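You operate a simulated robot arm through the tools that you are given. There is no shell and no other tool.

You run a simulated robot arm. Do the job below in one go: nothing can be reset, and whatever is moved stays where it is left.

Task
Buff the red disc, then the blue one, till their counters show 0.
Fine: one pass a press, none too many; lift a disc only once the lamp is out; lay each back where it was.

It is judged by the outcome, as a careful person would: the job done as asked, and still so three seconds after it is handed in. It fails if anything else is knocked over, pushed out of place, dropped, spilled or broken.

Robot
A 7-joint arm with a four-finger gripper, fixed in place. Base frame: the origin is on the floor under the middle of its stand, x ahead of it, y to its left, z up; the work surface is at about z = 740. Readings come in mm, rad, newtons and seconds.
It reaches about 1223 mm from its shoulder. Its first joint turns from -1.204 to 3.002 rad. Payload 3.67 kg.
The TCP is the grasp point between the finger pads, 28 mm short of the fingertips. In the tool frame z runs along the fingers and y along their closing line. The gripper opens to 112 mm; its body begins 73 mm behind the TCP.
Orientation is told as [roll, pitch, yaw] about the base's x, y, z axes, in that order, counted from this pose: with the fingers straight down and closing along the base's y, the tool's x points along the base's -x, its y along +y and its z along -z.

Tools
- The arm moves only by the tool step_arm. Its argument "commands" is a list that holds one entry, the list of rows, each a list of 7 numbers: the shift along the tool's x, y, z in mm, then the turn, a rotation vector about the tool's x, y, z in rad, then the gripper command, from -1 (shut) to 1 (fully open), values between in proportion. In form: [[[tx, ty, tz, wx, wy, wz, fingers], ...]]. A call has 1 to 20 rows; each row is the pose to reach, as a shift and turn from the pose commanded when the call began, along the tool's axes at that moment. A row lasts 0.2 s, in which the tool goes at most 50 mm and 0.15 rad; a call with a longer step from one row to the next is refused whole, and so is a gripper value outside its range. A pose out of reach is approached as far as the arm can. The call stops where the force on the tool passes 40 N (or 10 N more than at its start, if that is more) or the arm is blocked; 0.2 s more then pass. Each finger travels about 102.5 mm/s and halts on what it meets, pressing with about 24 N; the grip force reading is that of the motor and also rises with nothing between the fingers. The clock runs only during rows and for 0.2 s after the last one: add rows that repeat a pose to give the fingers time. It gives the time, the measured TCP pose, the force on the tool (base axes), the opening and the grip force at its end, in the units of the frame above (readings bear some noise), with the torque about the TCP (base axes, N m) and any sound that the robot's microphone picked up.
- Cameras (640 x 400 px; columns grow to the right, rows downward): "scene" is fixed at [50.7, 498.4, 1333]; the picture's right is [-0.78, -0.63, 0.00], its down [-0.24, 0.30, -0.92] and it looks along [0.58, -0.72, -0.39] (base axes); focal length 336 px, centre (320, 200). "wrist" rides on the gripper at [60, -18, -104] in the tool frame; the picture's right is [0.29, 0.96, 0.00], its down [-0.80, 0.24, -0.55] and it looks along [-0.53, 0.16, 0.83] (tool axes); focal length 234 px, centre (320, 200). There is no depth. A picture from a camera that has moved, and an enlarged one, comes with that camera's place and axes in the base frame and with its lens.
- get_image(camera): a new picture of that camera. The clock stands still meanwhile.
- raise_lower(by): slides the trunk up (or, below 0, down) by that many mm; the arm rides with it, the base frame stays. It gives what a move gives, with no picture.
- zoom(camera, box): a new picture of the part [left, top, right, bottom] of that camera's present view, enlarged. The clock stands still meanwhile.
- sign_off(): hands the job in; it is judged then, once.

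Places have to be worked out from the pictures, the camera data and where the tool is seen. Open the gripper and draw the arm clear of the work before you hand the job in, unless the task says otherwise.

The tools are called after "Emit:" by a JSON object that holds its "name" and its "arguments". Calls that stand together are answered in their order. step_arm: Moves the arm, as the interface text tells. Its arguments: {"type":"object","properties":{"commands":{"type":"array"}},"required":["commands"]} The other tools are called the same way: raise_lower (by) moves the trunk up or down; get_image (camera) takes a picture; zoom (camera, box) takes an enlarged picture of a part of a camera's view; sign_off () hands the job in.

At the start:

```text
time_s: 0.0
ee_pos: [715.7, -159.4, 972.4]
tool_rot: [0.002, 0.002, 0.0]
ft_force: [0.2, -0.1, -1.0]
ft_torque: [0.0, -0.03, -0.01]
grip_width: 111.8
finger_force: 0.0
trunk travel left (down, up): [-500.0, 340.0]
```

scene: 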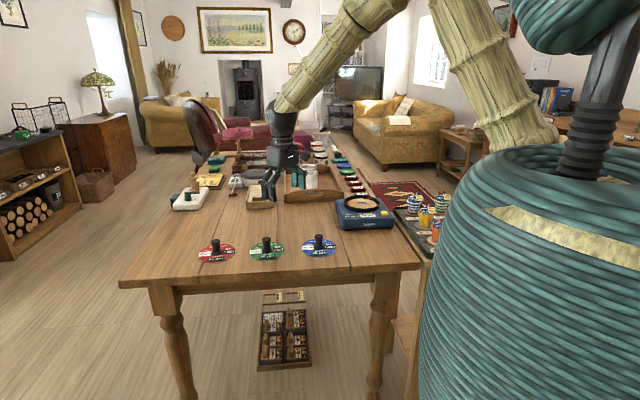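
wrist: 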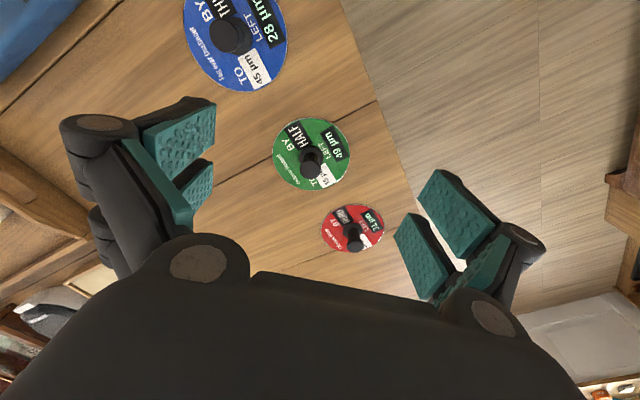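

The pictures show three discs (red, green, blue) with knobs and printed counters, and a blue device that may be the buffing machine. I'll zoom in to read the labels and the machine before moving anything.

Emit:
{"name": "zoom", "arguments": {"camera": "wrist", "box": [270, 180, 430, 280]}}

Emit:
{"name": "zoom", "arguments": {"camera": "wrist", "box": [160, 0, 320, 100]}}

Emit:
{"name": "zoom", "arguments": {"camera": "wrist", "box": [230, 100, 390, 200]}}

Emit:
{"name": "zoom", "arguments": {"camera": "scene", "box": [310, 170, 422, 240]}}

Emit:
{"name": "zoom", "arguments": {"camera": "scene", "box": [180, 220, 356, 330]}}

Emit:
{"name": "zoom", "arguments": {"camera": "scene", "box": [160, 130, 352, 250]}}

```text
4.00 times, centred on (350, 230) of wrist
camera zoom: at [656.1, -176.9, 1078.0], right [-0.29, 0.96, 0.0], down [0.8, 0.24, 0.55], along [0.53, 0.16, -0.83], focal length 937 px, centre (200, 80)
```

zoom: 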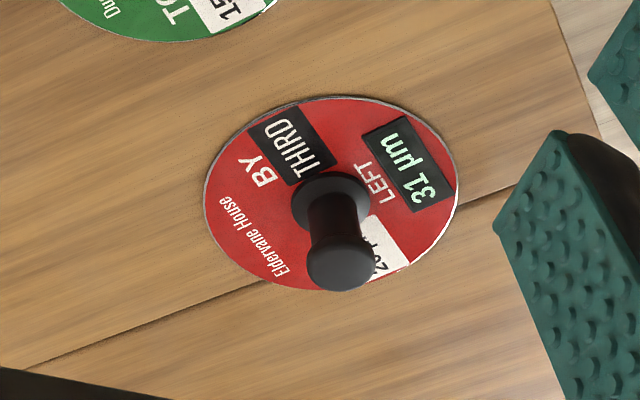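

```text
4.00 times, centred on (240, 50) of wrist
camera zoom: at [656.1, -176.9, 1078.0], right [-0.29, 0.96, 0.0], down [0.8, 0.24, 0.55], along [0.53, 0.16, -0.83], focal length 937 px, centre (640, 800)
```

zoom: 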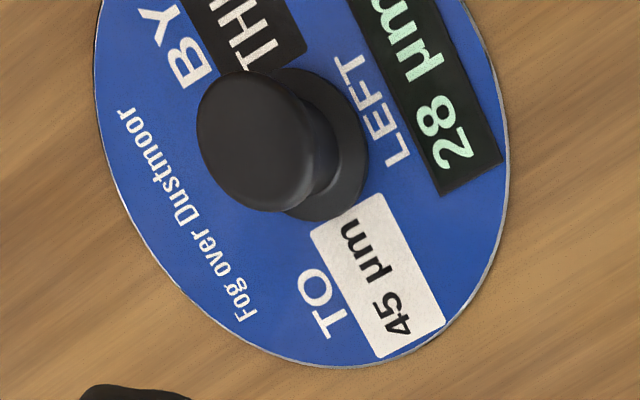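

```text
4.00 times, centred on (310, 150) of wrist
camera zoom: at [656.1, -176.9, 1078.0], right [-0.29, 0.96, 0.0], down [0.8, 0.24, 0.55], along [0.53, 0.16, -0.83], focal length 937 px, centre (360, 400)
```

zoom: 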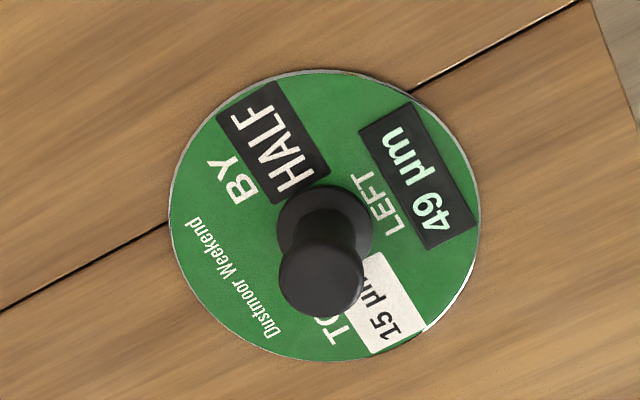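

```text
5.71 times, centred on (366, 205) of scene
camera zoom: at [50.7, 498.4, 1333.0], right [-0.78, -0.63, 0.0], down [-0.24, 0.3, -0.92], along [0.58, -0.72, -0.39], focal length 1917 px, centre (57, 171)
```

zoom: 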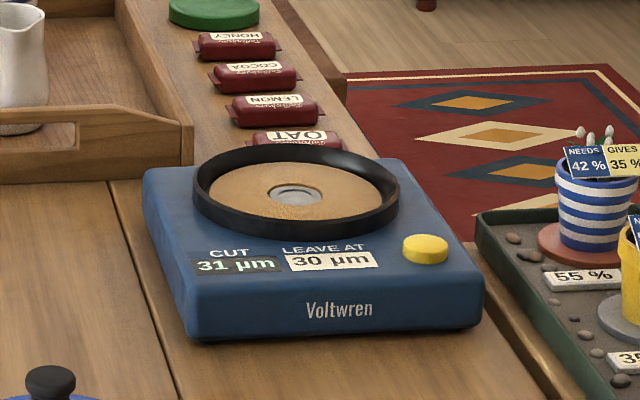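

```text
3.64 times, centred on (268, 275) of scene
camera zoom: at [50.7, 498.4, 1333.0], right [-0.78, -0.63, 0.0], down [-0.24, 0.3, -0.92], along [0.58, -0.72, -0.39], focal length 1220 px, centre (509, -73)
```

zoom: 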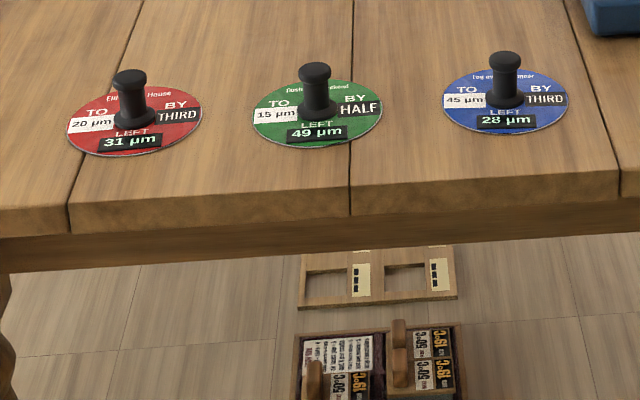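

```text
3.33 times, centred on (256, 190) of scene
camera zoom: at [50.7, 498.4, 1333.0], right [-0.78, -0.63, 0.0], down [-0.24, 0.3, -0.92], along [0.58, -0.72, -0.39], focal length 1118 px, centre (533, 233)
```

zoom: 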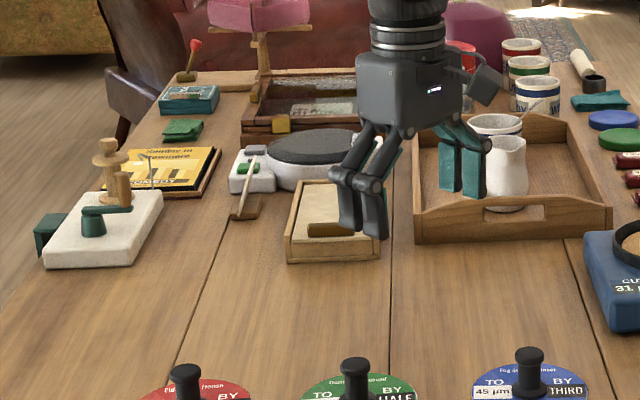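

The discs read red 31 µm, green 49 µm and blue 28 µm left. The blue machine shows a cut of 31 µm and has a pad inside a rim and a yellow button. By triangulation red is near (912,-32) and the machine near (700,-560), so I'll move at the present height to see the machine with the wrist camera.

Emit:
{"name": "step_arm", "arguments": {"commands": [[[15, -40, 0, 0, 0, 0, 1], [30, -80, 0, 0, 0, 0, 1], [45, -120, 0, 0, 0, 0, 1], [60, -160, 0, 0, 0, 0, 1], [75, -200, 0, 0, 0, 0, 1], [90, -240, 0, 0, 0, 0, 1], [105, -280, 0, 0, 0, 0, 1], [120, -320, 0, 0, 0, 0, 1], [135, -360, 0, 0, 0, 0, 1], [150, -400, 0, 0, 0, 0, 1], [150, -400, 0, 0, 0, 0, 1]]]}}

```text
time_s: 2.4
ee_pos: [566.4, -561.6, 974.1]
tool_rot: [0.0, -0.001, 0.0]
ft_force: [-0.4, -0.2, -0.6]
ft_torque: [-0.02, 0.01, 0.02]
grip_width: 111.9
finger_force: 0.0
trunk travel left (down, up): [-500.0, 340.0]
```

The arm is at (566,-562,974). I'll take pictures to locate the machine.

Emit:
{"name": "get_image", "arguments": {"camera": "wrist"}}

Emit:
{"name": "get_image", "arguments": {"camera": "scene"}}

```text
taken
camera wrist: at [505.8, -578.7, 1077.8], right [-0.29, 0.96, 0.0], down [0.8, 0.24, 0.55], along [0.53, 0.16, -0.83], focal length 234 px, centre (320, 200)
```

wrist: 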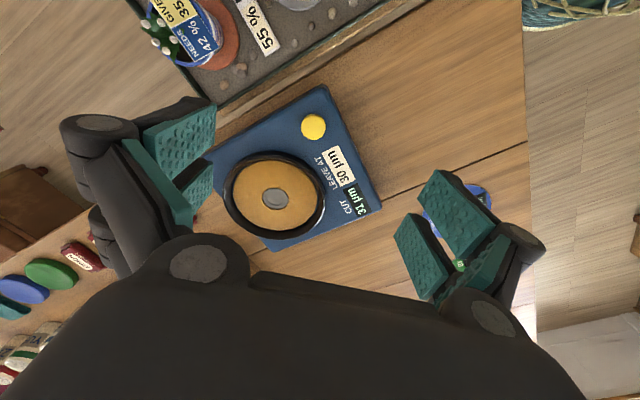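

```text
taken
```

scene: 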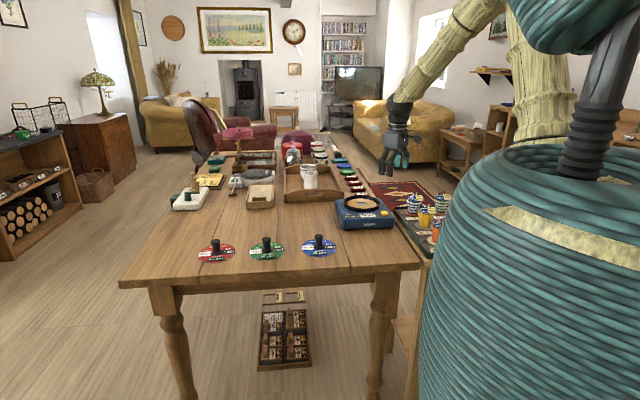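

The machine's pad centre works out to about (708,-589,783) and the button to about (588,-561,789). The discs lie on a diagonal from blue near (672,-272) to red near (912,-32). I'll go above red for a close look, descending a little.

Emit:
{"name": "step_arm", "arguments": {"commands": [[[-24, 37.6, 0, 0, 0, 0, 1], [-48, 75, 0, 0, 0, 0, 1], [-72, 113, 0, 0, 0, 0, 1], [-97, 150, 0, 0, 0, 0, 1], [-121, 188, 0, 0, 0, 0, 1], [-145, 226, 0, 0, 0, 0, 1], [-169, 263, 5, 0, 0, 0, 1], [-193, 301, 10, 0, 0, 0, 1], [-218, 339, 15, 0, 0, 0, 1], [-242, 376, 20, 0, 0, 0, 1], [-266, 414, 25, 0, 0, 0, 1], [-290, 452, 30, 0, 0, 0, 1], [-315, 489, 37, 0, 0, 0, 1], [-339, 527, 44, 0, 0, 0, 1], [-339, 527, 44, 0, 0, 0, 1]]]}}

Emit:
{"name": "get_image", "arguments": {"camera": "wrist"}}

Emit:
{"name": "zoom", "arguments": {"camera": "wrist", "box": [240, 60, 400, 160]}}

```text
time_s: 5.6
ee_pos: [905.8, -32.3, 929.8]
tool_rot: [0.001, 0.0, -0.001]
ft_force: [0.6, -0.8, 0.3]
ft_torque: [0.0, -0.01, 0.01]
grip_width: 111.7
finger_force: 0.1
trunk travel left (down, up): [-500.0, 340.0]
```

```text
taken
camera wrist: at [845.7, -49.9, 1034.4], right [-0.29, 0.96, 0.0], down [0.8, 0.24, 0.55], along [0.53, 0.16, -0.83], focal length 234 px, centre (320, 200)
```

wrist: 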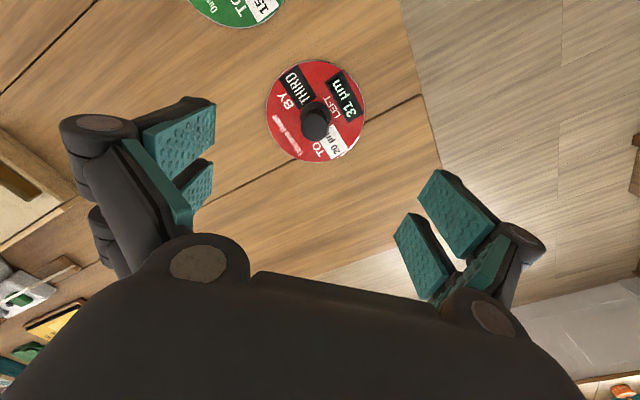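

```text
4.00 times, centred on (320, 110) of wrist
camera zoom: at [845.7, -49.9, 1034.4], right [-0.29, 0.96, 0.0], down [0.8, 0.24, 0.55], along [0.53, 0.16, -0.83], focal length 937 px, centre (320, 560)
```

zoom: 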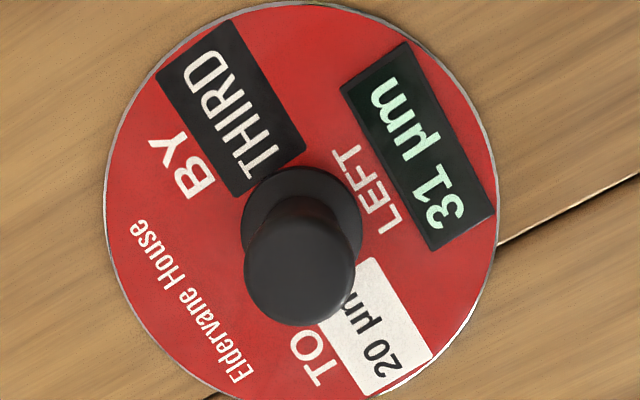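

The red knob measures about (915.5,-34.5), with its head about 29 mm wide and its top near z 790. I'll check its side profile in the scene camera before lowering.

Emit:
{"name": "zoom", "arguments": {"camera": "scene", "box": [190, 230, 246, 265]}}

Emit:
{"name": "zoom", "arguments": {"camera": "scene", "box": [300, 225, 340, 250]}}

```text
11.43 times, centred on (218, 248) of scene
camera zoom: at [50.7, 498.4, 1333.0], right [-0.78, -0.63, 0.0], down [-0.24, 0.3, -0.92], along [0.58, -0.72, -0.39], focal length 3834 px, centre (1486, -343)
```

zoom: 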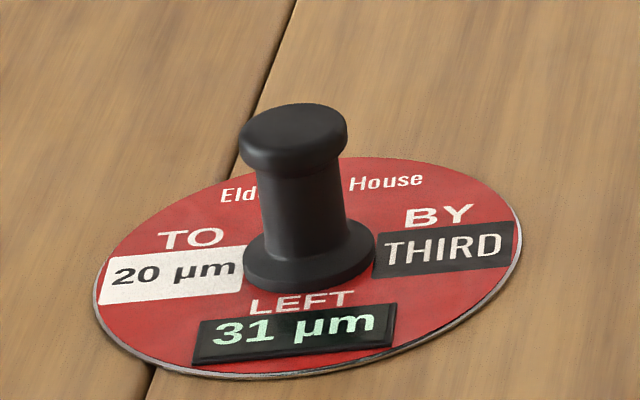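

```text
16.00 times, centred on (320, 238) of scene
camera zoom: at [50.7, 498.4, 1333.0], right [-0.78, -0.63, 0.0], down [-0.24, 0.3, -0.92], along [0.58, -0.72, -0.39], focal length 5368 px, centre (320, -400)
```

zoom: 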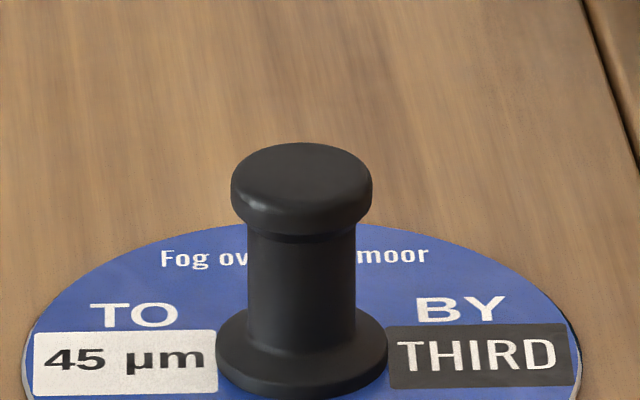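

The knob is a spool: flange about 36 mm across, neck 23 mm, and head 30 mm, with the head at roughly z 780–790. I'll centre over it and drop to z 840 to check alignment.

Emit:
{"name": "step_arm", "arguments": {"commands": [[[-9.7, -2.2, 20, 0, 0, 0, 1], [-9.7, -2.2, 50, 0, 0, 0, 1], [-9.7, -2.2, 75, 0, 0, 0, 1], [-9.7, -2.2, 90, 0, 0, 0, 1], [-9.7, -2.2, 90, 0, 0, 0, 1]]]}}

Emit:
{"name": "get_image", "arguments": {"camera": "wrist"}}

Emit:
{"name": "zoom", "arguments": {"camera": "wrist", "box": [240, 90, 400, 190]}}

```text
time_s: 6.8
ee_pos: [914.3, -33.0, 840.9]
tool_rot: [0.0, 0.0, 0.0]
ft_force: [1.0, 0.4, -0.1]
ft_torque: [0.01, 0.01, 0.0]
grip_width: 111.9
finger_force: 0.0
trunk travel left (down, up): [-500.0, 340.0]
```

```text
taken
camera wrist: at [855.6, -51.1, 944.9], right [-0.29, 0.96, 0.0], down [0.8, 0.24, 0.55], along [0.53, 0.16, -0.83], focal length 234 px, centre (320, 200)
```

wrist: 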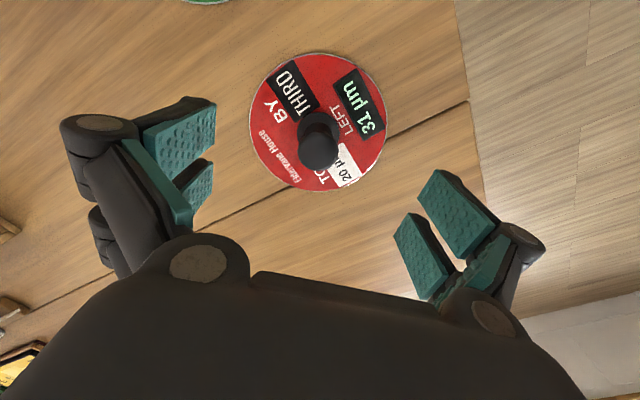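

```text
4.00 times, centred on (320, 140) of wrist
camera zoom: at [855.6, -51.1, 944.9], right [-0.29, 0.96, 0.0], down [0.8, 0.24, 0.55], along [0.53, 0.16, -0.83], focal length 937 px, centre (320, 440)
```

zoom: 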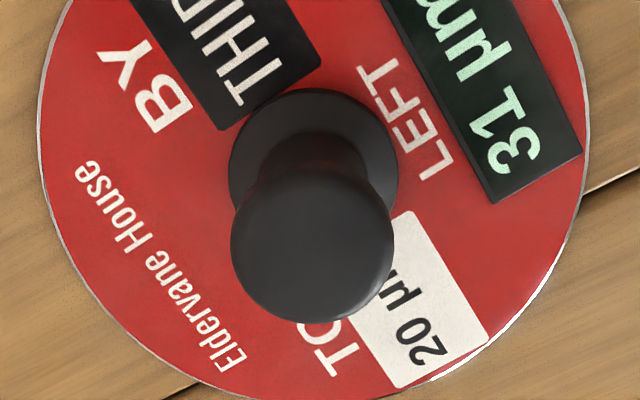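

The knob head is at about (915.4,-34.5), within 1–1.5 mm of under the tool. I'll shift 1 mm in y and descend to z≈783, keeping the fingertips above the flange.

Emit:
{"name": "step_arm", "arguments": {"commands": [[[0, -1, 25, 0, 0, 0, 1], [0, -1, 45, 0, 0, 0, 1], [0, -1, 57, 0, 0, 0, 1], [0, -1, 57, 0, 0, 0, 1]]]}}

Emit:
{"name": "get_image", "arguments": {"camera": "wrist"}}

Emit:
{"name": "zoom", "arguments": {"camera": "scene", "box": [170, 190, 282, 260]}}

```text
time_s: 7.8
ee_pos: [914.7, -33.6, 782.8]
tool_rot: [0.001, -0.001, 0.0]
ft_force: [0.4, -0.3, 0.4]
ft_torque: [0.01, -0.02, -0.01]
grip_width: 112.1
finger_force: 0.1
trunk travel left (down, up): [-500.0, 340.0]
```

```text
taken
camera wrist: at [855.3, -51.4, 887.5], right [-0.29, 0.96, 0.0], down [0.8, 0.24, 0.55], along [0.53, 0.16, -0.83], focal length 234 px, centre (320, 200)
```

wrist: 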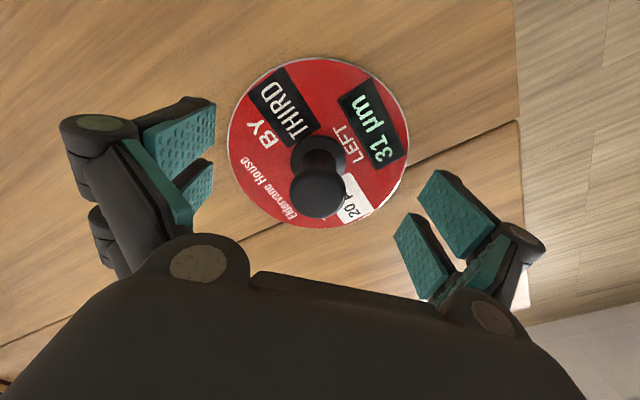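

```text
5.71 times, centred on (226, 225) of scene
camera zoom: at [50.7, 498.4, 1333.0], right [-0.78, -0.63, 0.0], down [-0.24, 0.3, -0.92], along [0.58, -0.72, -0.39], focal length 1917 px, centre (857, 57)
```

zoom: 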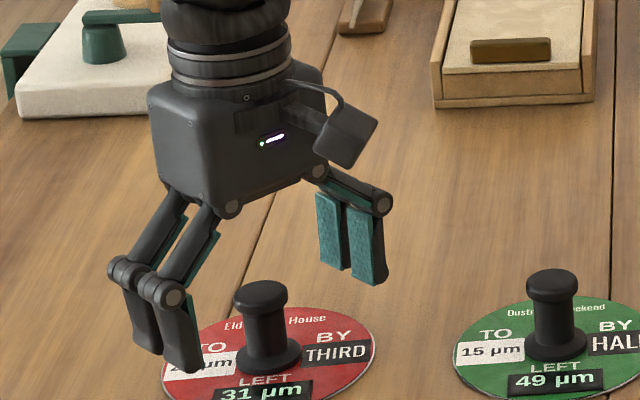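

The head shows at pixel (319,195), exactly where a head top 5 mm above the tool point should appear, so alignment is good. I'll close the fingers on the knob.

Emit:
{"name": "step_arm", "arguments": {"commands": [[[0, 0, 0, 0, 0, 0, -1], [0, 0, 0, 0, 0, 0, -1], [0, 0, 0, 0, 0, 0, -1], [0, 0, 0, 0, 0, 0, -1], [0, 0, 0, 0, 0, 0, -1]]]}}

Emit:
{"name": "get_image", "arguments": {"camera": "wrist"}}

Emit:
{"name": "zoom", "arguments": {"camera": "scene", "box": [170, 190, 282, 260]}}

```text
time_s: 9.0
ee_pos: [915.4, -33.6, 783.7]
tool_rot: [0.001, 0.001, 0.0]
ft_force: [-0.9, -0.7, 0.0]
ft_torque: [0.03, -0.02, 0.0]
grip_width: 27.0
finger_force: 24.1
trunk travel left (down, up): [-500.0, 340.0]
```

```text
taken
camera wrist: at [855.3, -51.6, 887.5], right [-0.29, 0.96, 0.0], down [0.8, 0.24, 0.55], along [0.53, 0.16, -0.83], focal length 234 px, centre (320, 200)
```

wrist: 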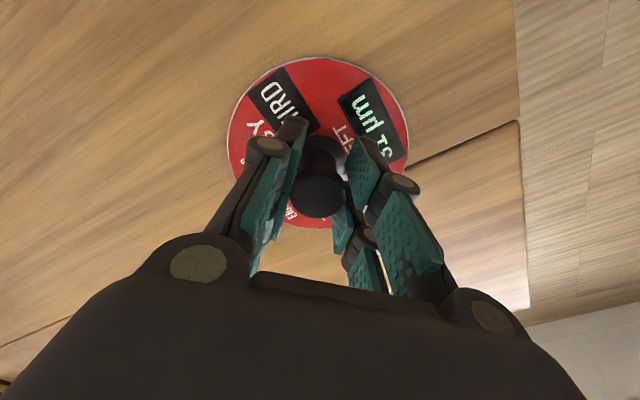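

```text
5.71 times, centred on (226, 225) of scene
camera zoom: at [50.7, 498.4, 1333.0], right [-0.78, -0.63, 0.0], down [-0.24, 0.3, -0.92], along [0.58, -0.72, -0.39], focal length 1917 px, centre (857, 57)
```

zoom: 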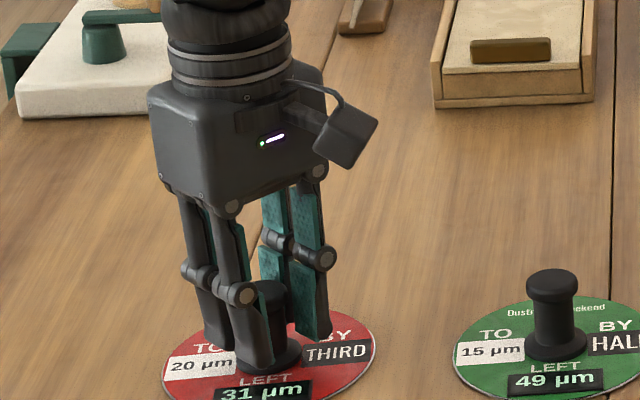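

The grip holds the head at 27 mm with 24 N and no side load, so the knob is nested between the finger pairs. This pose, about (915.3,-33.6,783.5), is the red disc's home pose; I'll lift straight up 147 mm.

Emit:
{"name": "step_arm", "arguments": {"commands": [[[0, 0, -10, 0, 0, 0, -1], [0, 0, -30, 0, 0, 0, -1], [0, 0, -60, 0, 0, 0, -1], [0, 0, -95, 0, 0, 0, -1], [0, 0, -130, 0, 0, 0, -1], [0, 0, -147, 0, 0, 0, -1], [0, 0, -147, 0, 0, 0, -1]]]}}

Emit:
{"name": "get_image", "arguments": {"camera": "scene"}}

Emit:
{"name": "get_image", "arguments": {"camera": "wrist"}}

```text
time_s: 10.6
ee_pos: [913.4, -33.6, 929.7]
tool_rot: [0.001, 0.001, 0.0]
ft_force: [0.0, -1.1, -0.4]
ft_torque: [0.04, 0.02, 0.02]
grip_width: 26.9
finger_force: 24.2
trunk travel left (down, up): [-500.0, 340.0]
```

```text
taken
```

scene: 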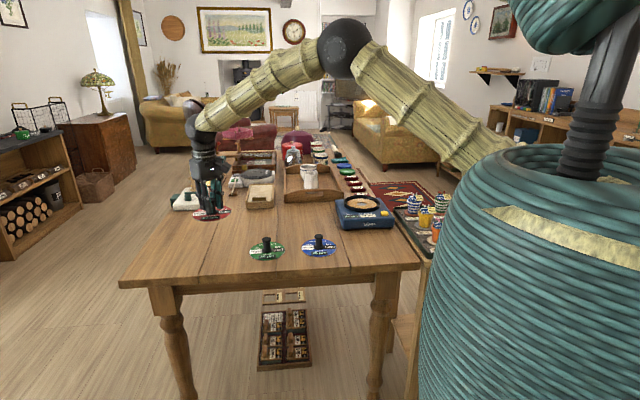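

```text
taken
camera wrist: at [853.7, -51.9, 1034.2], right [-0.29, 0.96, 0.0], down [0.8, 0.24, 0.55], along [0.53, 0.16, -0.83], focal length 234 px, centre (320, 200)
```

wrist: 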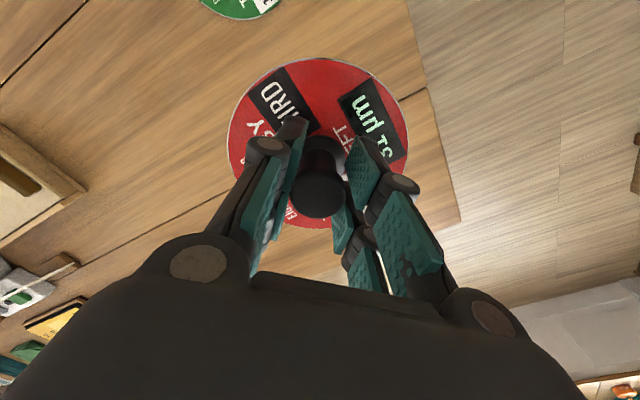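

Red is lifted cleanly, and the view in the hand is unchanged. I'll move toward the machine, stopping beside it at about (708,-419,950) so the machine shows beside the held disc.

Emit:
{"name": "step_arm", "arguments": {"commands": [[[15, -28, -5, 0, 0, 0, -1], [35, -66, -10, 0, 0, 0, -1], [56, -105, -15, 0, 0, 0, -1], [77, -144, -20, 0, 0, 0, -1], [98, -183, -20, 0, 0, 0, -1], [119, -222, -20, 0, 0, 0, -1], [140, -261, -20, 0, 0, 0, -1], [161, -300, -20, 0, 0, 0, -1], [182, -339, -20, 0, 0, 0, -1], [197, -366, -20, 0, 0, 0, -1], [207, -385, -20, 0, 0, 0, -1], [207, -385, -20, 0, 0, 0, -1]]]}}

Emit:
{"name": "get_image", "arguments": {"camera": "wrist"}}

Emit:
{"name": "zoom", "arguments": {"camera": "wrist", "box": [80, 0, 240, 100]}}

```text
time_s: 13.2
ee_pos: [709.5, -417.8, 950.6]
tool_rot: [0.003, 0.001, 0.0]
ft_force: [-0.5, 0.7, -0.9]
ft_torque: [-0.01, 0.0, -0.01]
grip_width: 26.7
finger_force: 24.3
trunk travel left (down, up): [-500.0, 340.0]
```

```text
taken
camera wrist: at [648.9, -436.6, 1054.8], right [-0.29, 0.96, 0.0], down [0.8, 0.24, 0.55], along [0.53, 0.16, -0.83], focal length 234 px, centre (320, 200)
```

wrist: 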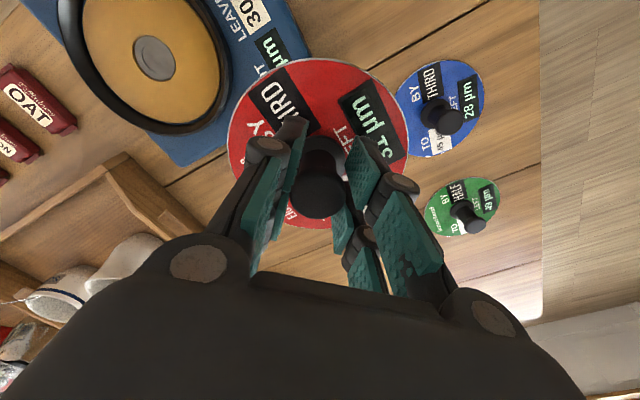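

```text
4.00 times, centred on (160, 50) of wrist
camera zoom: at [648.9, -436.6, 1054.8], right [-0.29, 0.96, 0.0], down [0.8, 0.24, 0.55], along [0.53, 0.16, -0.83], focal length 937 px, centre (960, 800)
```

zoom: 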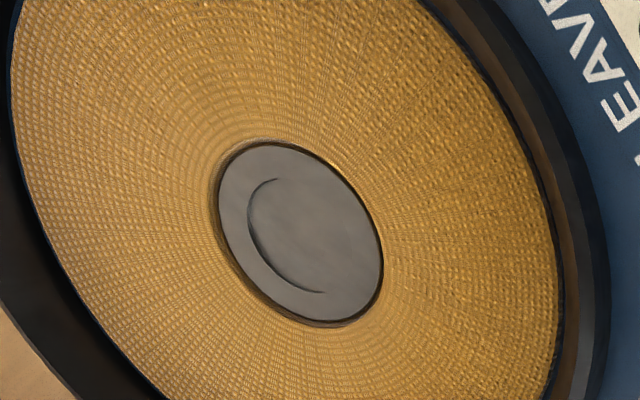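

From this second view the pad centre works out to about (706.5,-589.5,784), which agrees with the first estimate. I'll move over it and lower to z≈862, so the disc bottom is near 818 and still above the rim.

Emit:
{"name": "step_arm", "arguments": {"commands": [[[1, -40, 0, 0, 0, 0, -1], [2, -80, 0, 0, 0, 0, -1], [2.4, -120, 0, 0, 0, 0, -1], [2.4, -155, 0, 0, 0, 0, -1], [2.4, -171, 0, 0, 0, 0, -1], [2.4, -171, 35, 0, 0, 0, -1], [2.4, -171, 65, 0, 0, 0, -1], [2.4, -171, 89, 0, 0, 0, -1], [2.4, -171, 89, 0, 0, 0, -1]]]}}

Emit:
{"name": "get_image", "arguments": {"camera": "wrist"}}

Emit:
{"name": "zoom", "arguments": {"camera": "wrist", "box": [200, 20, 440, 170]}}

Emit:
{"name": "zoom", "arguments": {"camera": "scene", "box": [310, 160, 422, 230]}}

```text
time_s: 15.2
ee_pos: [706.6, -590.1, 862.0]
tool_rot: [0.0, 0.0, 0.0]
ft_force: [0.5, -0.3, -1.3]
ft_torque: [-0.02, 0.02, 0.0]
grip_width: 27.0
finger_force: 23.8
trunk travel left (down, up): [-500.0, 340.0]
```

```text
taken
camera wrist: at [645.9, -609.4, 965.3], right [-0.29, 0.96, 0.0], down [0.8, 0.24, 0.55], along [0.53, 0.16, -0.83], focal length 234 px, centre (320, 200)
```

wrist: 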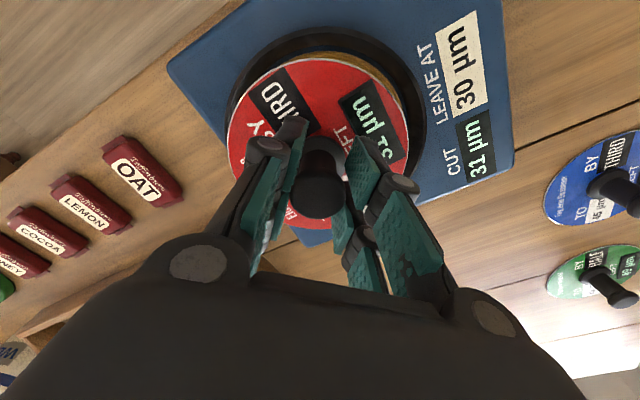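

```text
2.67 times, centred on (320, 95) of wrist
camera zoom: at [645.9, -609.4, 965.3], right [-0.29, 0.96, 0.0], down [0.8, 0.24, 0.55], along [0.53, 0.16, -0.83], focal length 624 px, centre (320, 480)
```

zoom: 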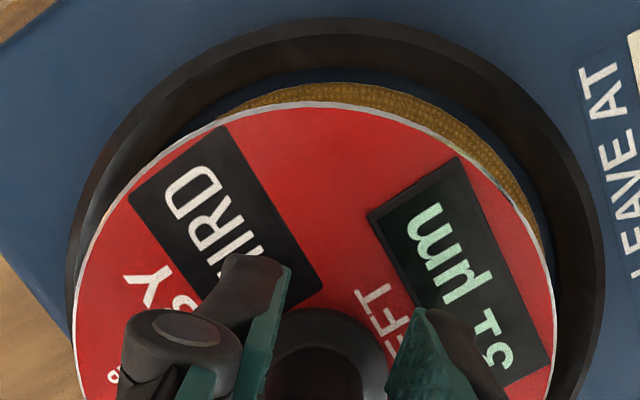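

```text
5.71 times, centred on (366, 195) of scene
camera zoom: at [50.7, 498.4, 1333.0], right [-0.78, -0.63, 0.0], down [-0.24, 0.3, -0.92], along [0.58, -0.72, -0.39], focal length 1917 px, centre (57, 229)
```

zoom: 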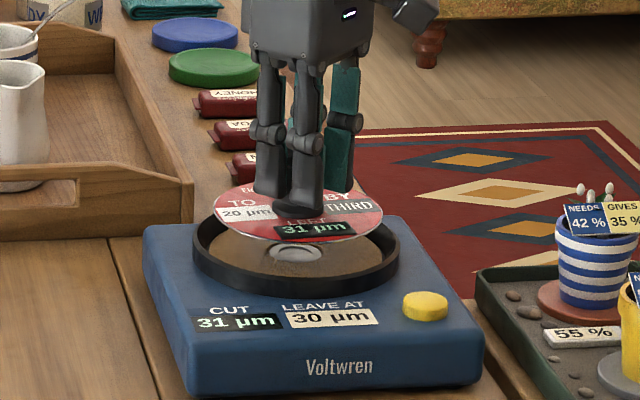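

The disc hovers above the ring but looks a few mm to the left of the ring's centre in the wrist view. I'll zoom in on both sides to measure the offset.

Emit:
{"name": "zoom", "arguments": {"camera": "wrist", "box": [216, 70, 296, 120]}}

Emit:
{"name": "zoom", "arguments": {"camera": "wrist", "box": [360, 70, 440, 120]}}

Emit:
{"name": "zoom", "arguments": {"camera": "wrist", "box": [216, 110, 296, 160]}}

Emit:
{"name": "zoom", "arguments": {"camera": "wrist", "box": [360, 110, 440, 160]}}

Emit:
{"name": "zoom", "arguments": {"camera": "wrist", "box": [280, 15, 376, 75]}}

Emit:
{"name": "zoom", "arguments": {"camera": "wrist", "box": [272, 130, 368, 190]}}

```text
8.00 times, centred on (256, 95) of wrist
camera zoom: at [645.9, -609.4, 965.3], right [-0.29, 0.96, 0.0], down [0.8, 0.24, 0.55], along [0.53, 0.16, -0.83], focal length 1873 px, centre (832, 1040)
```

zoom: 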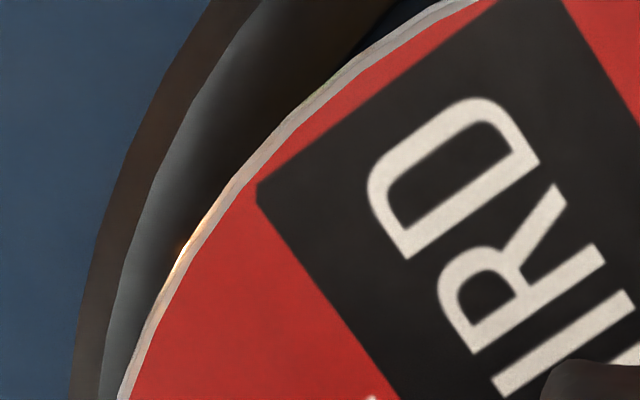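

```text
8.00 times, centred on (400, 95) of wrist
camera zoom: at [645.9, -609.4, 965.3], right [-0.29, 0.96, 0.0], down [0.8, 0.24, 0.55], along [0.53, 0.16, -0.83], focal length 1873 px, centre (-320, 1040)
```

zoom: 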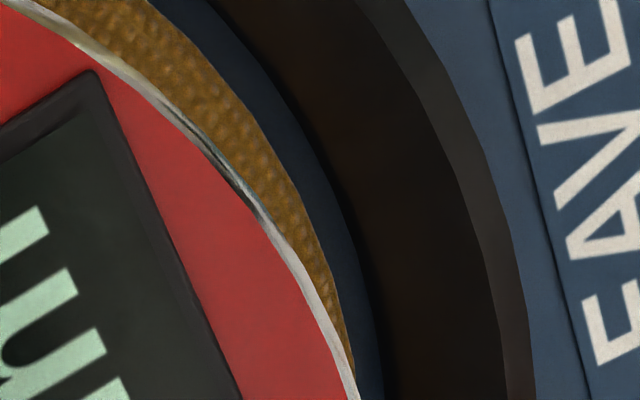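

```text
8.00 times, centred on (256, 135) of wrist
camera zoom: at [645.9, -609.4, 965.3], right [-0.29, 0.96, 0.0], down [0.8, 0.24, 0.55], along [0.53, 0.16, -0.83], focal length 1873 px, centre (832, 720)
```

zoom: 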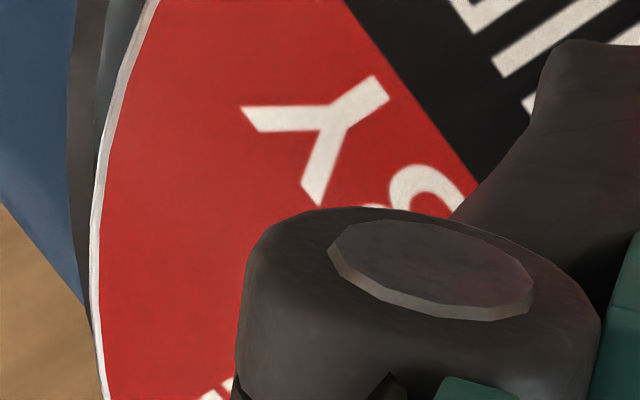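

```text
8.00 times, centred on (400, 135) of wrist
camera zoom: at [645.9, -609.4, 965.3], right [-0.29, 0.96, 0.0], down [0.8, 0.24, 0.55], along [0.53, 0.16, -0.83], focal length 1873 px, centre (-320, 720)
```

zoom: 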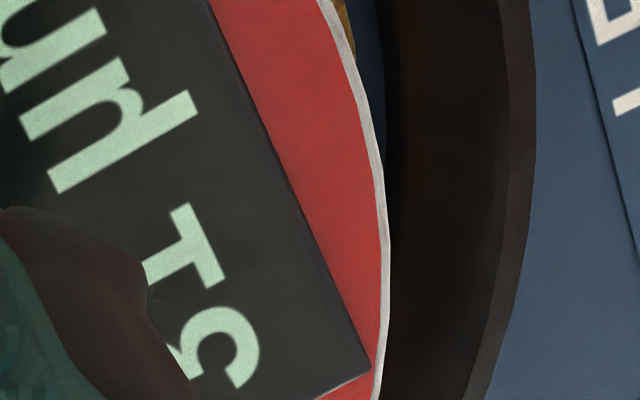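

```text
6.67 times, centred on (328, 45) of wrist
camera zoom: at [645.9, -609.4, 965.3], right [-0.29, 0.96, 0.0], down [0.8, 0.24, 0.55], along [0.53, 0.16, -0.83], focal length 1561 px, centre (267, 1233)
```

zoom: 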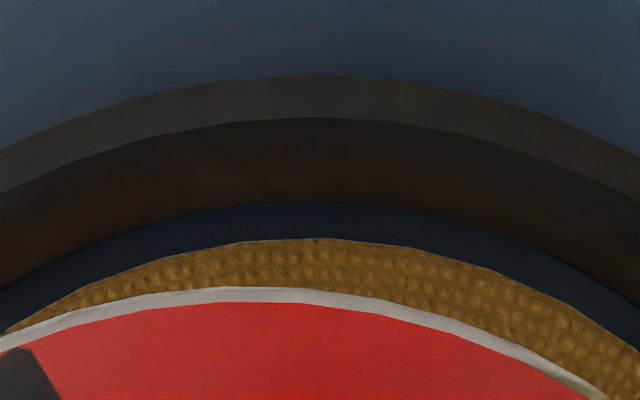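

```text
6.67 times, centred on (320, 160) of wrist
camera zoom: at [645.9, -609.4, 965.3], right [-0.29, 0.96, 0.0], down [0.8, 0.24, 0.55], along [0.53, 0.16, -0.83], focal length 1561 px, centre (320, 467)
```

zoom: 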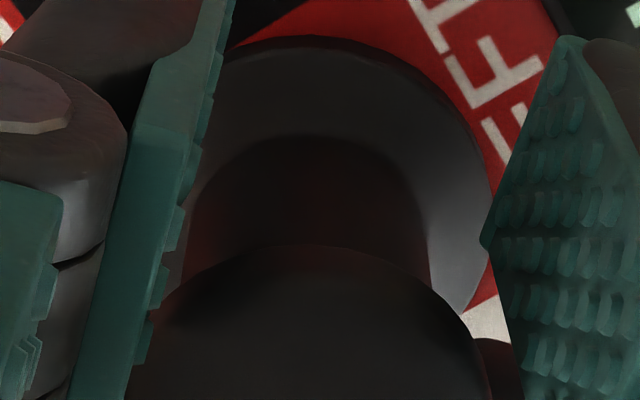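

The ring is a funnel, about 70 mm radius at the top and 64 mm at the bottom, around a pad of about 61 mm radius. The disc sits about 5.4 mm off toward −y relative to it and is aligned in the other direction. I'll correct by (-1.6,+5.2) mm and drop 16 mm to recheck.

Emit:
{"name": "step_arm", "arguments": {"commands": [[[1.6, 5.2, 0, 0, 0, 0, -1], [1.6, 5.2, 8, 0, 0, 0, -1], [1.6, 5.2, 16, 0, 0, 0, -1], [1.6, 5.2, 16, 0, 0, 0, -1]]]}}

Emit:
{"name": "zoom", "arguments": {"camera": "wrist", "box": [200, 20, 440, 170]}}

Emit:
{"name": "zoom", "arguments": {"camera": "scene", "box": [330, 170, 402, 215]}}

```text
time_s: 16.2
ee_pos: [705.5, -587.5, 844.4]
tool_rot: [0.002, -0.001, 0.0]
ft_force: [-0.5, -0.6, -0.5]
ft_torque: [-0.01, -0.03, 0.04]
grip_width: 27.0
finger_force: 24.1
trunk travel left (down, up): [-500.0, 340.0]
```

```text
2.67 times, centred on (320, 95) of wrist
camera zoom: at [644.6, -604.6, 948.4], right [-0.29, 0.96, 0.0], down [0.8, 0.24, 0.55], along [0.53, 0.16, -0.83], focal length 624 px, centre (320, 480)
```

zoom: 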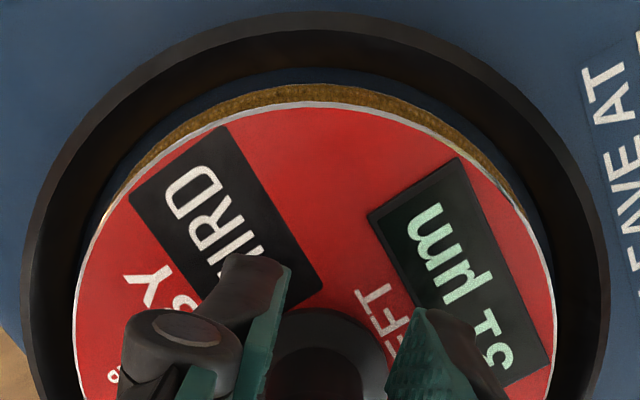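

```text
8.89 times, centred on (366, 192) of scene
camera zoom: at [50.7, 498.4, 1333.0], right [-0.78, -0.63, 0.0], down [-0.24, 0.3, -0.92], along [0.58, -0.72, -0.39], focal length 2982 px, centre (-89, 267)
```

zoom: 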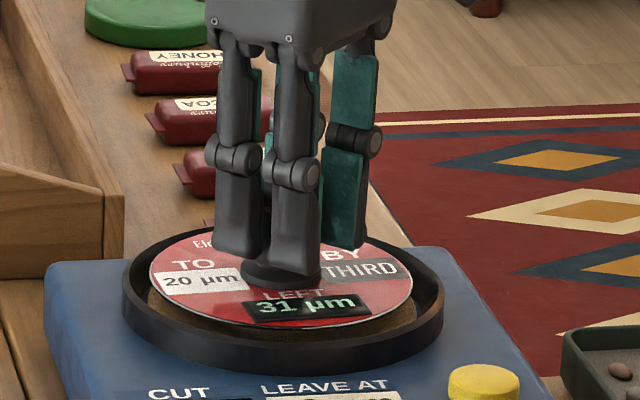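

Disc and ring now share a centre to within about 0.5 mm, and the disc bottom is about 17 mm above the pad. I'll lower 13 mm slowly and check force and view.

Emit:
{"name": "step_arm", "arguments": {"commands": [[[0, 0, 5, 0, 0, 0, -1], [0, 0, 9, 0, 0, 0, -1], [0, 0, 13, 0, 0, 0, -1], [0, 0, 13, 0, 0, 0, -1]]]}}

Emit:
{"name": "zoom", "arguments": {"camera": "scene", "box": [330, 170, 402, 215]}}

Emit:
{"name": "zoom", "arguments": {"camera": "wrist", "box": [200, 20, 440, 170]}}

```text
time_s: 17.2
ee_pos: [704.1, -586.4, 832.7]
tool_rot: [-0.001, -0.002, 0.0]
ft_force: [1.4, -5.6, 15.8]
ft_torque: [-0.04, 0.21, 0.01]
grip_width: 27.0
finger_force: 23.9
trunk travel left (down, up): [-500.0, 340.0]
```

```text
8.89 times, centred on (366, 192) of scene
camera zoom: at [50.7, 498.4, 1333.0], right [-0.78, -0.63, 0.0], down [-0.24, 0.3, -0.92], along [0.58, -0.72, -0.39], focal length 2982 px, centre (-89, 267)
```

zoom: 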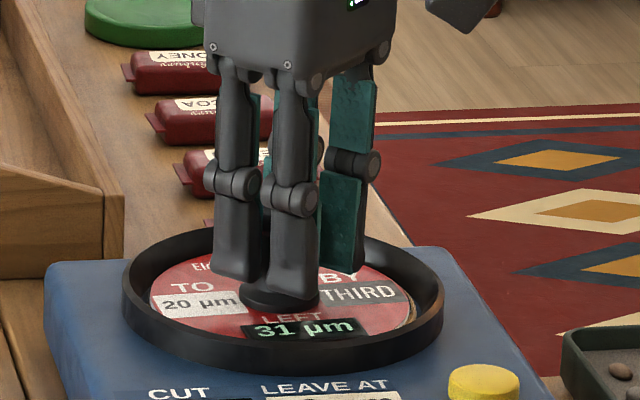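

```text
2.67 times, centred on (320, 95) of wrist
camera zoom: at [644.0, -603.7, 936.9], right [-0.29, 0.96, 0.0], down [0.8, 0.24, 0.56], along [0.53, 0.16, -0.83], focal length 624 px, centre (320, 480)
```

zoom: 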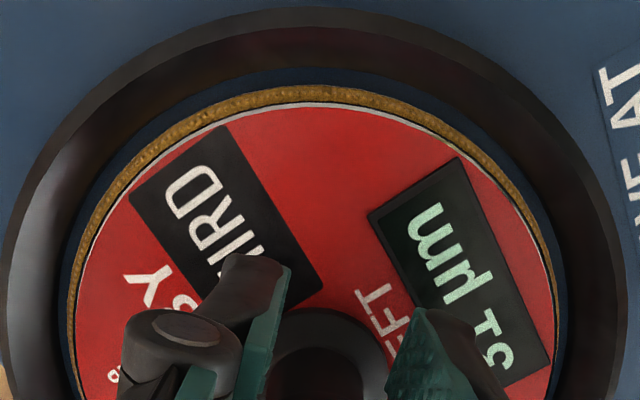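

The disc touched down at z≈832.7 with about 16 N, concentric with the pad. I'll back off 1.3 mm to unload it, then open the fingers part way.

Emit:
{"name": "step_arm", "arguments": {"commands": [[[0, 0, -1.3, 0, 0, 0, -1], [0, 0, -1.3, 0, 0, 0, -1], [0, 0, -1.3, 0, 0, 0, 0.2], [0, 0, -1.3, 0, 0, 0, 0.2], [0, 0, -1.3, 0, 0, 0, 0.2], [0, 0, -1.3, 0, 0, 0, 0.2]]]}}

Emit:
{"name": "get_image", "arguments": {"camera": "wrist"}}

Emit:
{"name": "zoom", "arguments": {"camera": "scene", "box": [330, 170, 402, 215]}}

```text
time_s: 18.6
ee_pos: [704.1, -585.9, 831.8]
tool_rot: [0.002, -0.001, 0.0]
ft_force: [0.1, 0.4, 0.3]
ft_torque: [-0.01, 0.0, 0.01]
grip_width: 67.0
finger_force: 0.1
trunk travel left (down, up): [-500.0, 340.0]
```

```text
taken
camera wrist: at [644.3, -604.0, 936.5], right [-0.29, 0.96, 0.0], down [0.8, 0.24, 0.55], along [0.53, 0.16, -0.83], focal length 234 px, centre (320, 200)
```

wrist: 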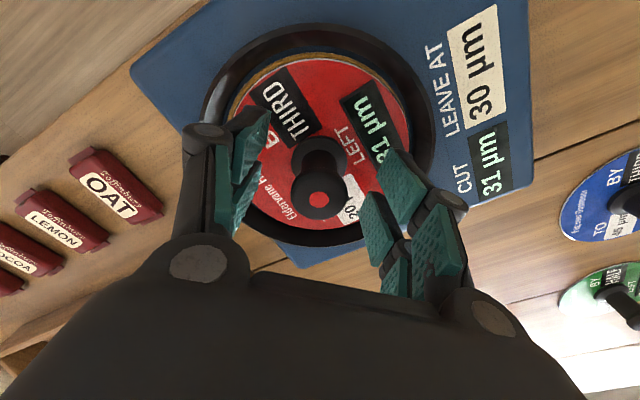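

```text
8.89 times, centred on (366, 192) of scene
camera zoom: at [50.7, 498.4, 1333.0], right [-0.78, -0.63, 0.0], down [-0.24, 0.3, -0.92], along [0.58, -0.72, -0.39], focal length 2982 px, centre (-89, 267)
```

zoom: 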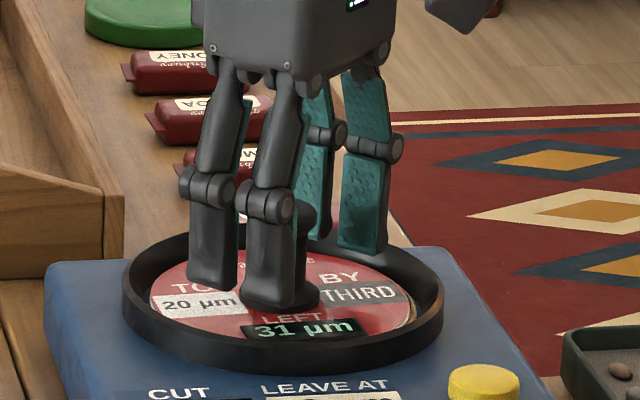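

The disc is released with no load left, and a red dot has appeared on top of the knob. I'll zoom in on that and on the machine before doing anything.

Emit:
{"name": "zoom", "arguments": {"camera": "wrist", "box": [280, 150, 360, 200]}}

Emit:
{"name": "zoom", "arguments": {"camera": "wrist", "box": [280, 170, 360, 220]}}

Emit:
{"name": "zoom", "arguments": {"camera": "wrist", "box": [420, 0, 548, 80]}}

```text
8.00 times, centred on (320, 175) of wrist
camera zoom: at [644.3, -604.0, 936.5], right [-0.29, 0.96, 0.0], down [0.8, 0.24, 0.55], along [0.53, 0.16, -0.83], focal length 1873 px, centre (320, 400)
```

zoom: 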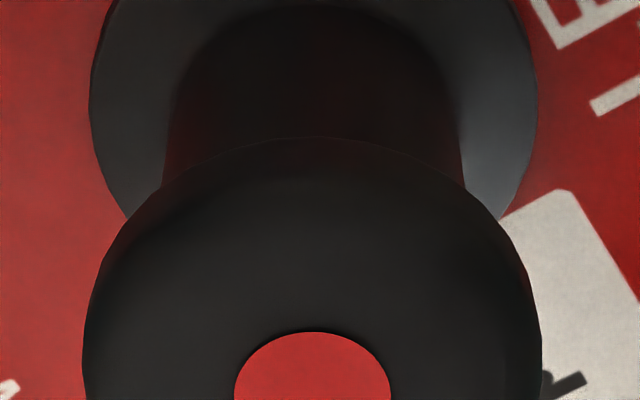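

```text
8.00 times, centred on (320, 195) of wrist
camera zoom: at [644.3, -604.0, 936.5], right [-0.29, 0.96, 0.0], down [0.8, 0.24, 0.55], along [0.53, 0.16, -0.83], focal length 1873 px, centre (320, 240)
```

zoom: 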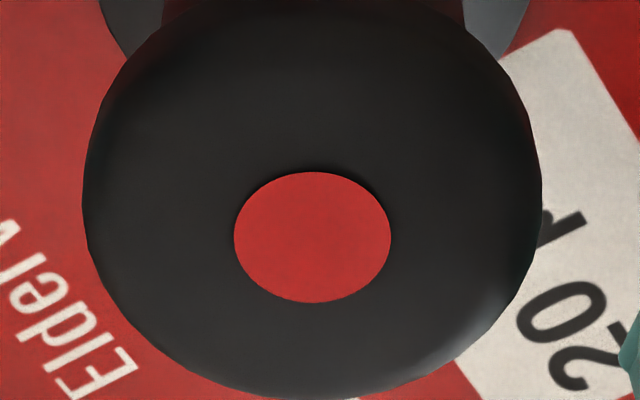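

```text
5.00 times, centred on (484, 40) of wrist
camera zoom: at [644.3, -604.0, 936.5], right [-0.29, 0.96, 0.0], down [0.8, 0.24, 0.55], along [0.53, 0.16, -0.83], focal length 1171 px, centre (-500, 1000)
```

zoom: 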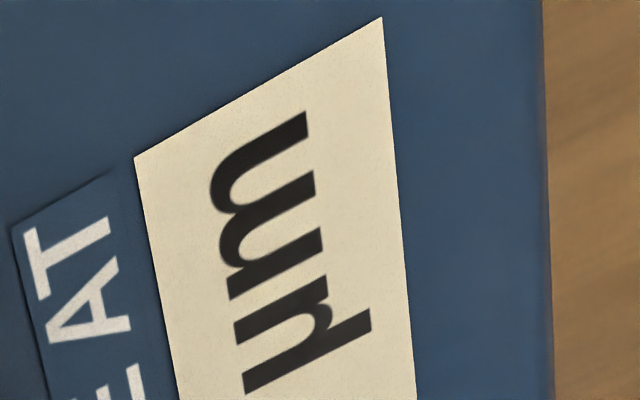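

The red dot looks like a flush marker on the knob head that showed once the disc was seated. I'll rise clear of the knob and move above the yellow button with fingers closed to locate it precisely.

Emit:
{"name": "step_arm", "arguments": {"commands": [[[0, 0, -20, 0, 0, 0, 0.2], [0, 0, -50, 0, 0, 0, 0.2], [0, 0, -80, 0, 0, 0, 0.2], [0, 0, -80, 0, 0, 0, -1], [40, 8, -80, 0, 0, 0, -1], [80, 16, -80, 0, 0, 0, -1], [116, 24, -80, 0, 0, 0, -1], [116, 24, -80, 0, 0, 0, -1]]]}}

Emit:
{"name": "get_image", "arguments": {"camera": "wrist"}}

Emit:
{"name": "zoom", "arguments": {"camera": "wrist", "box": [260, 60, 388, 140]}}

Emit:
{"name": "zoom", "arguments": {"camera": "scene", "box": [320, 165, 416, 225]}}

```text
time_s: 20.4
ee_pos: [590.0, -561.8, 910.5]
tool_rot: [0.003, 0.0, -0.001]
ft_force: [0.6, -0.7, -0.1]
ft_torque: [0.0, 0.03, 0.04]
grip_width: 0.0
finger_force: 23.8
trunk travel left (down, up): [-500.0, 340.0]
```

```text
taken
camera wrist: at [530.8, -580.9, 1015.5], right [-0.29, 0.96, 0.0], down [0.8, 0.24, 0.55], along [0.53, 0.16, -0.83], focal length 234 px, centre (320, 200)
```

wrist: 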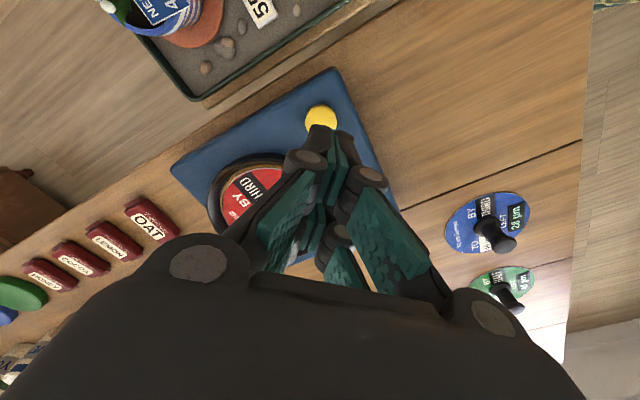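

```text
5.00 times, centred on (324, 100) of wrist
camera zoom: at [530.8, -580.9, 1015.5], right [-0.29, 0.96, 0.0], down [0.8, 0.24, 0.55], along [0.53, 0.16, -0.83], focal length 1171 px, centre (300, 700)
```

zoom: 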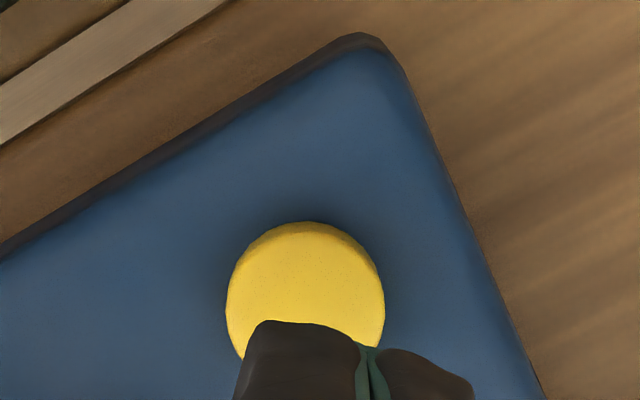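

```text
6.67 times, centred on (368, 195) of scene
camera zoom: at [50.7, 498.4, 1333.0], right [-0.78, -0.63, 0.0], down [-0.24, 0.3, -0.92], along [0.58, -0.72, -0.39], focal length 2237 px, centre (0, 233)
```

zoom: 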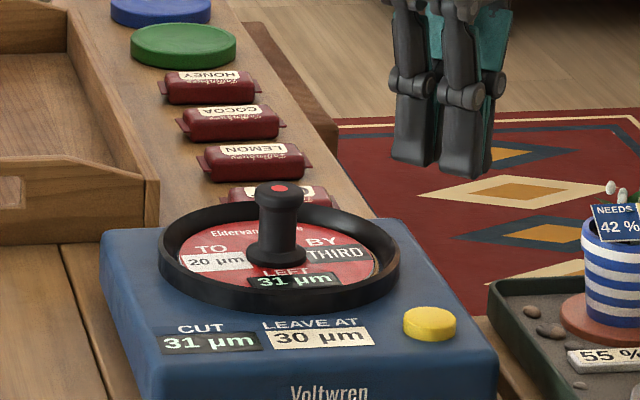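

The button centre measures about (587,-562.8), 30 mm wide, with its top near z 790; the disc sits flat in the ring. I'll shift 3 mm and descend to about 8 mm above the button.

Emit:
{"name": "step_arm", "arguments": {"commands": [[[3, -0.5, 30, 0, 0, 0, -1], [3, -0.5, 60, 0, 0, 0, -1], [3, -0.5, 80, 0, 0, 0, -1], [3, -0.5, 86, 0, 0, 0, -1], [3, -0.5, 86, 0, 0, 0, -1]]]}}

Emit:
{"name": "zoom", "arguments": {"camera": "scene", "box": [344, 175, 424, 225]}}

Emit:
{"name": "get_image", "arguments": {"camera": "wrist"}}

```text
time_s: 21.6
ee_pos: [585.9, -562.7, 825.7]
tool_rot: [0.004, 0.0, 0.001]
ft_force: [0.1, -0.5, 0.6]
ft_torque: [-0.01, 0.04, 0.02]
grip_width: 0.2
finger_force: 23.9
trunk travel left (down, up): [-500.0, 340.0]
```

```text
8.00 times, centred on (384, 200) of scene
camera zoom: at [50.7, 498.4, 1333.0], right [-0.78, -0.63, 0.0], down [-0.24, 0.3, -0.92], along [0.58, -0.72, -0.39], focal length 2684 px, centre (-192, 200)
```

zoom: 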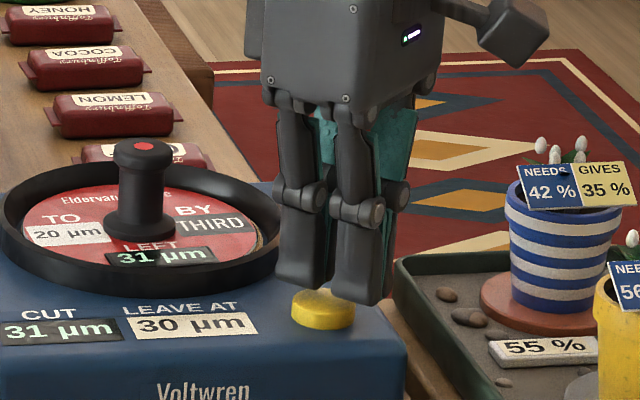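

```text
taken
camera wrist: at [525.4, -581.0, 930.7], right [-0.29, 0.96, 0.0], down [0.8, 0.24, 0.55], along [0.53, 0.16, -0.83], focal length 234 px, centre (320, 200)
```

wrist: 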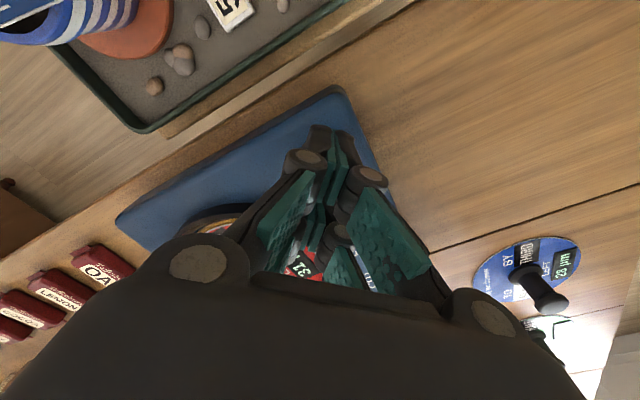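

The fingertips straddle the button's centre about 8 mm above it. I'll lower 7 mm in small steps and read the force.

Emit:
{"name": "step_arm", "arguments": {"commands": [[[0, 0, 3, 0, 0, 0, -1], [0, 0, 5, 0, 0, 0, -1], [0, 0, 7, 0, 0, 0, -1]]]}}

```text
time_s: 22.4
ee_pos: [584.0, -562.3, 819.6]
tool_rot: [0.002, -0.001, 0.0]
ft_force: [0.1, 0.3, 0.3]
ft_torque: [0.04, -0.01, 0.01]
grip_width: 0.0
finger_force: 23.8
trunk travel left (down, up): [-500.0, 340.0]
```

There is no contact yet at z 819.6. I'll go on down 2 mm at a time.

Emit:
{"name": "step_arm", "arguments": {"commands": [[[0, 0, 1, 0, 0, 0, -1], [0, 0, 2, 0, 0, 0, -1]]]}}

```text
time_s: 23.0
ee_pos: [584.8, -562.5, 817.5]
tool_rot: [0.002, 0.001, -0.001]
ft_force: [-0.2, 0.9, 1.3]
ft_torque: [-0.05, -0.02, -0.01]
grip_width: 6.0
finger_force: 35.5
trunk travel left (down, up): [-500.0, 340.0]
heard: click
```

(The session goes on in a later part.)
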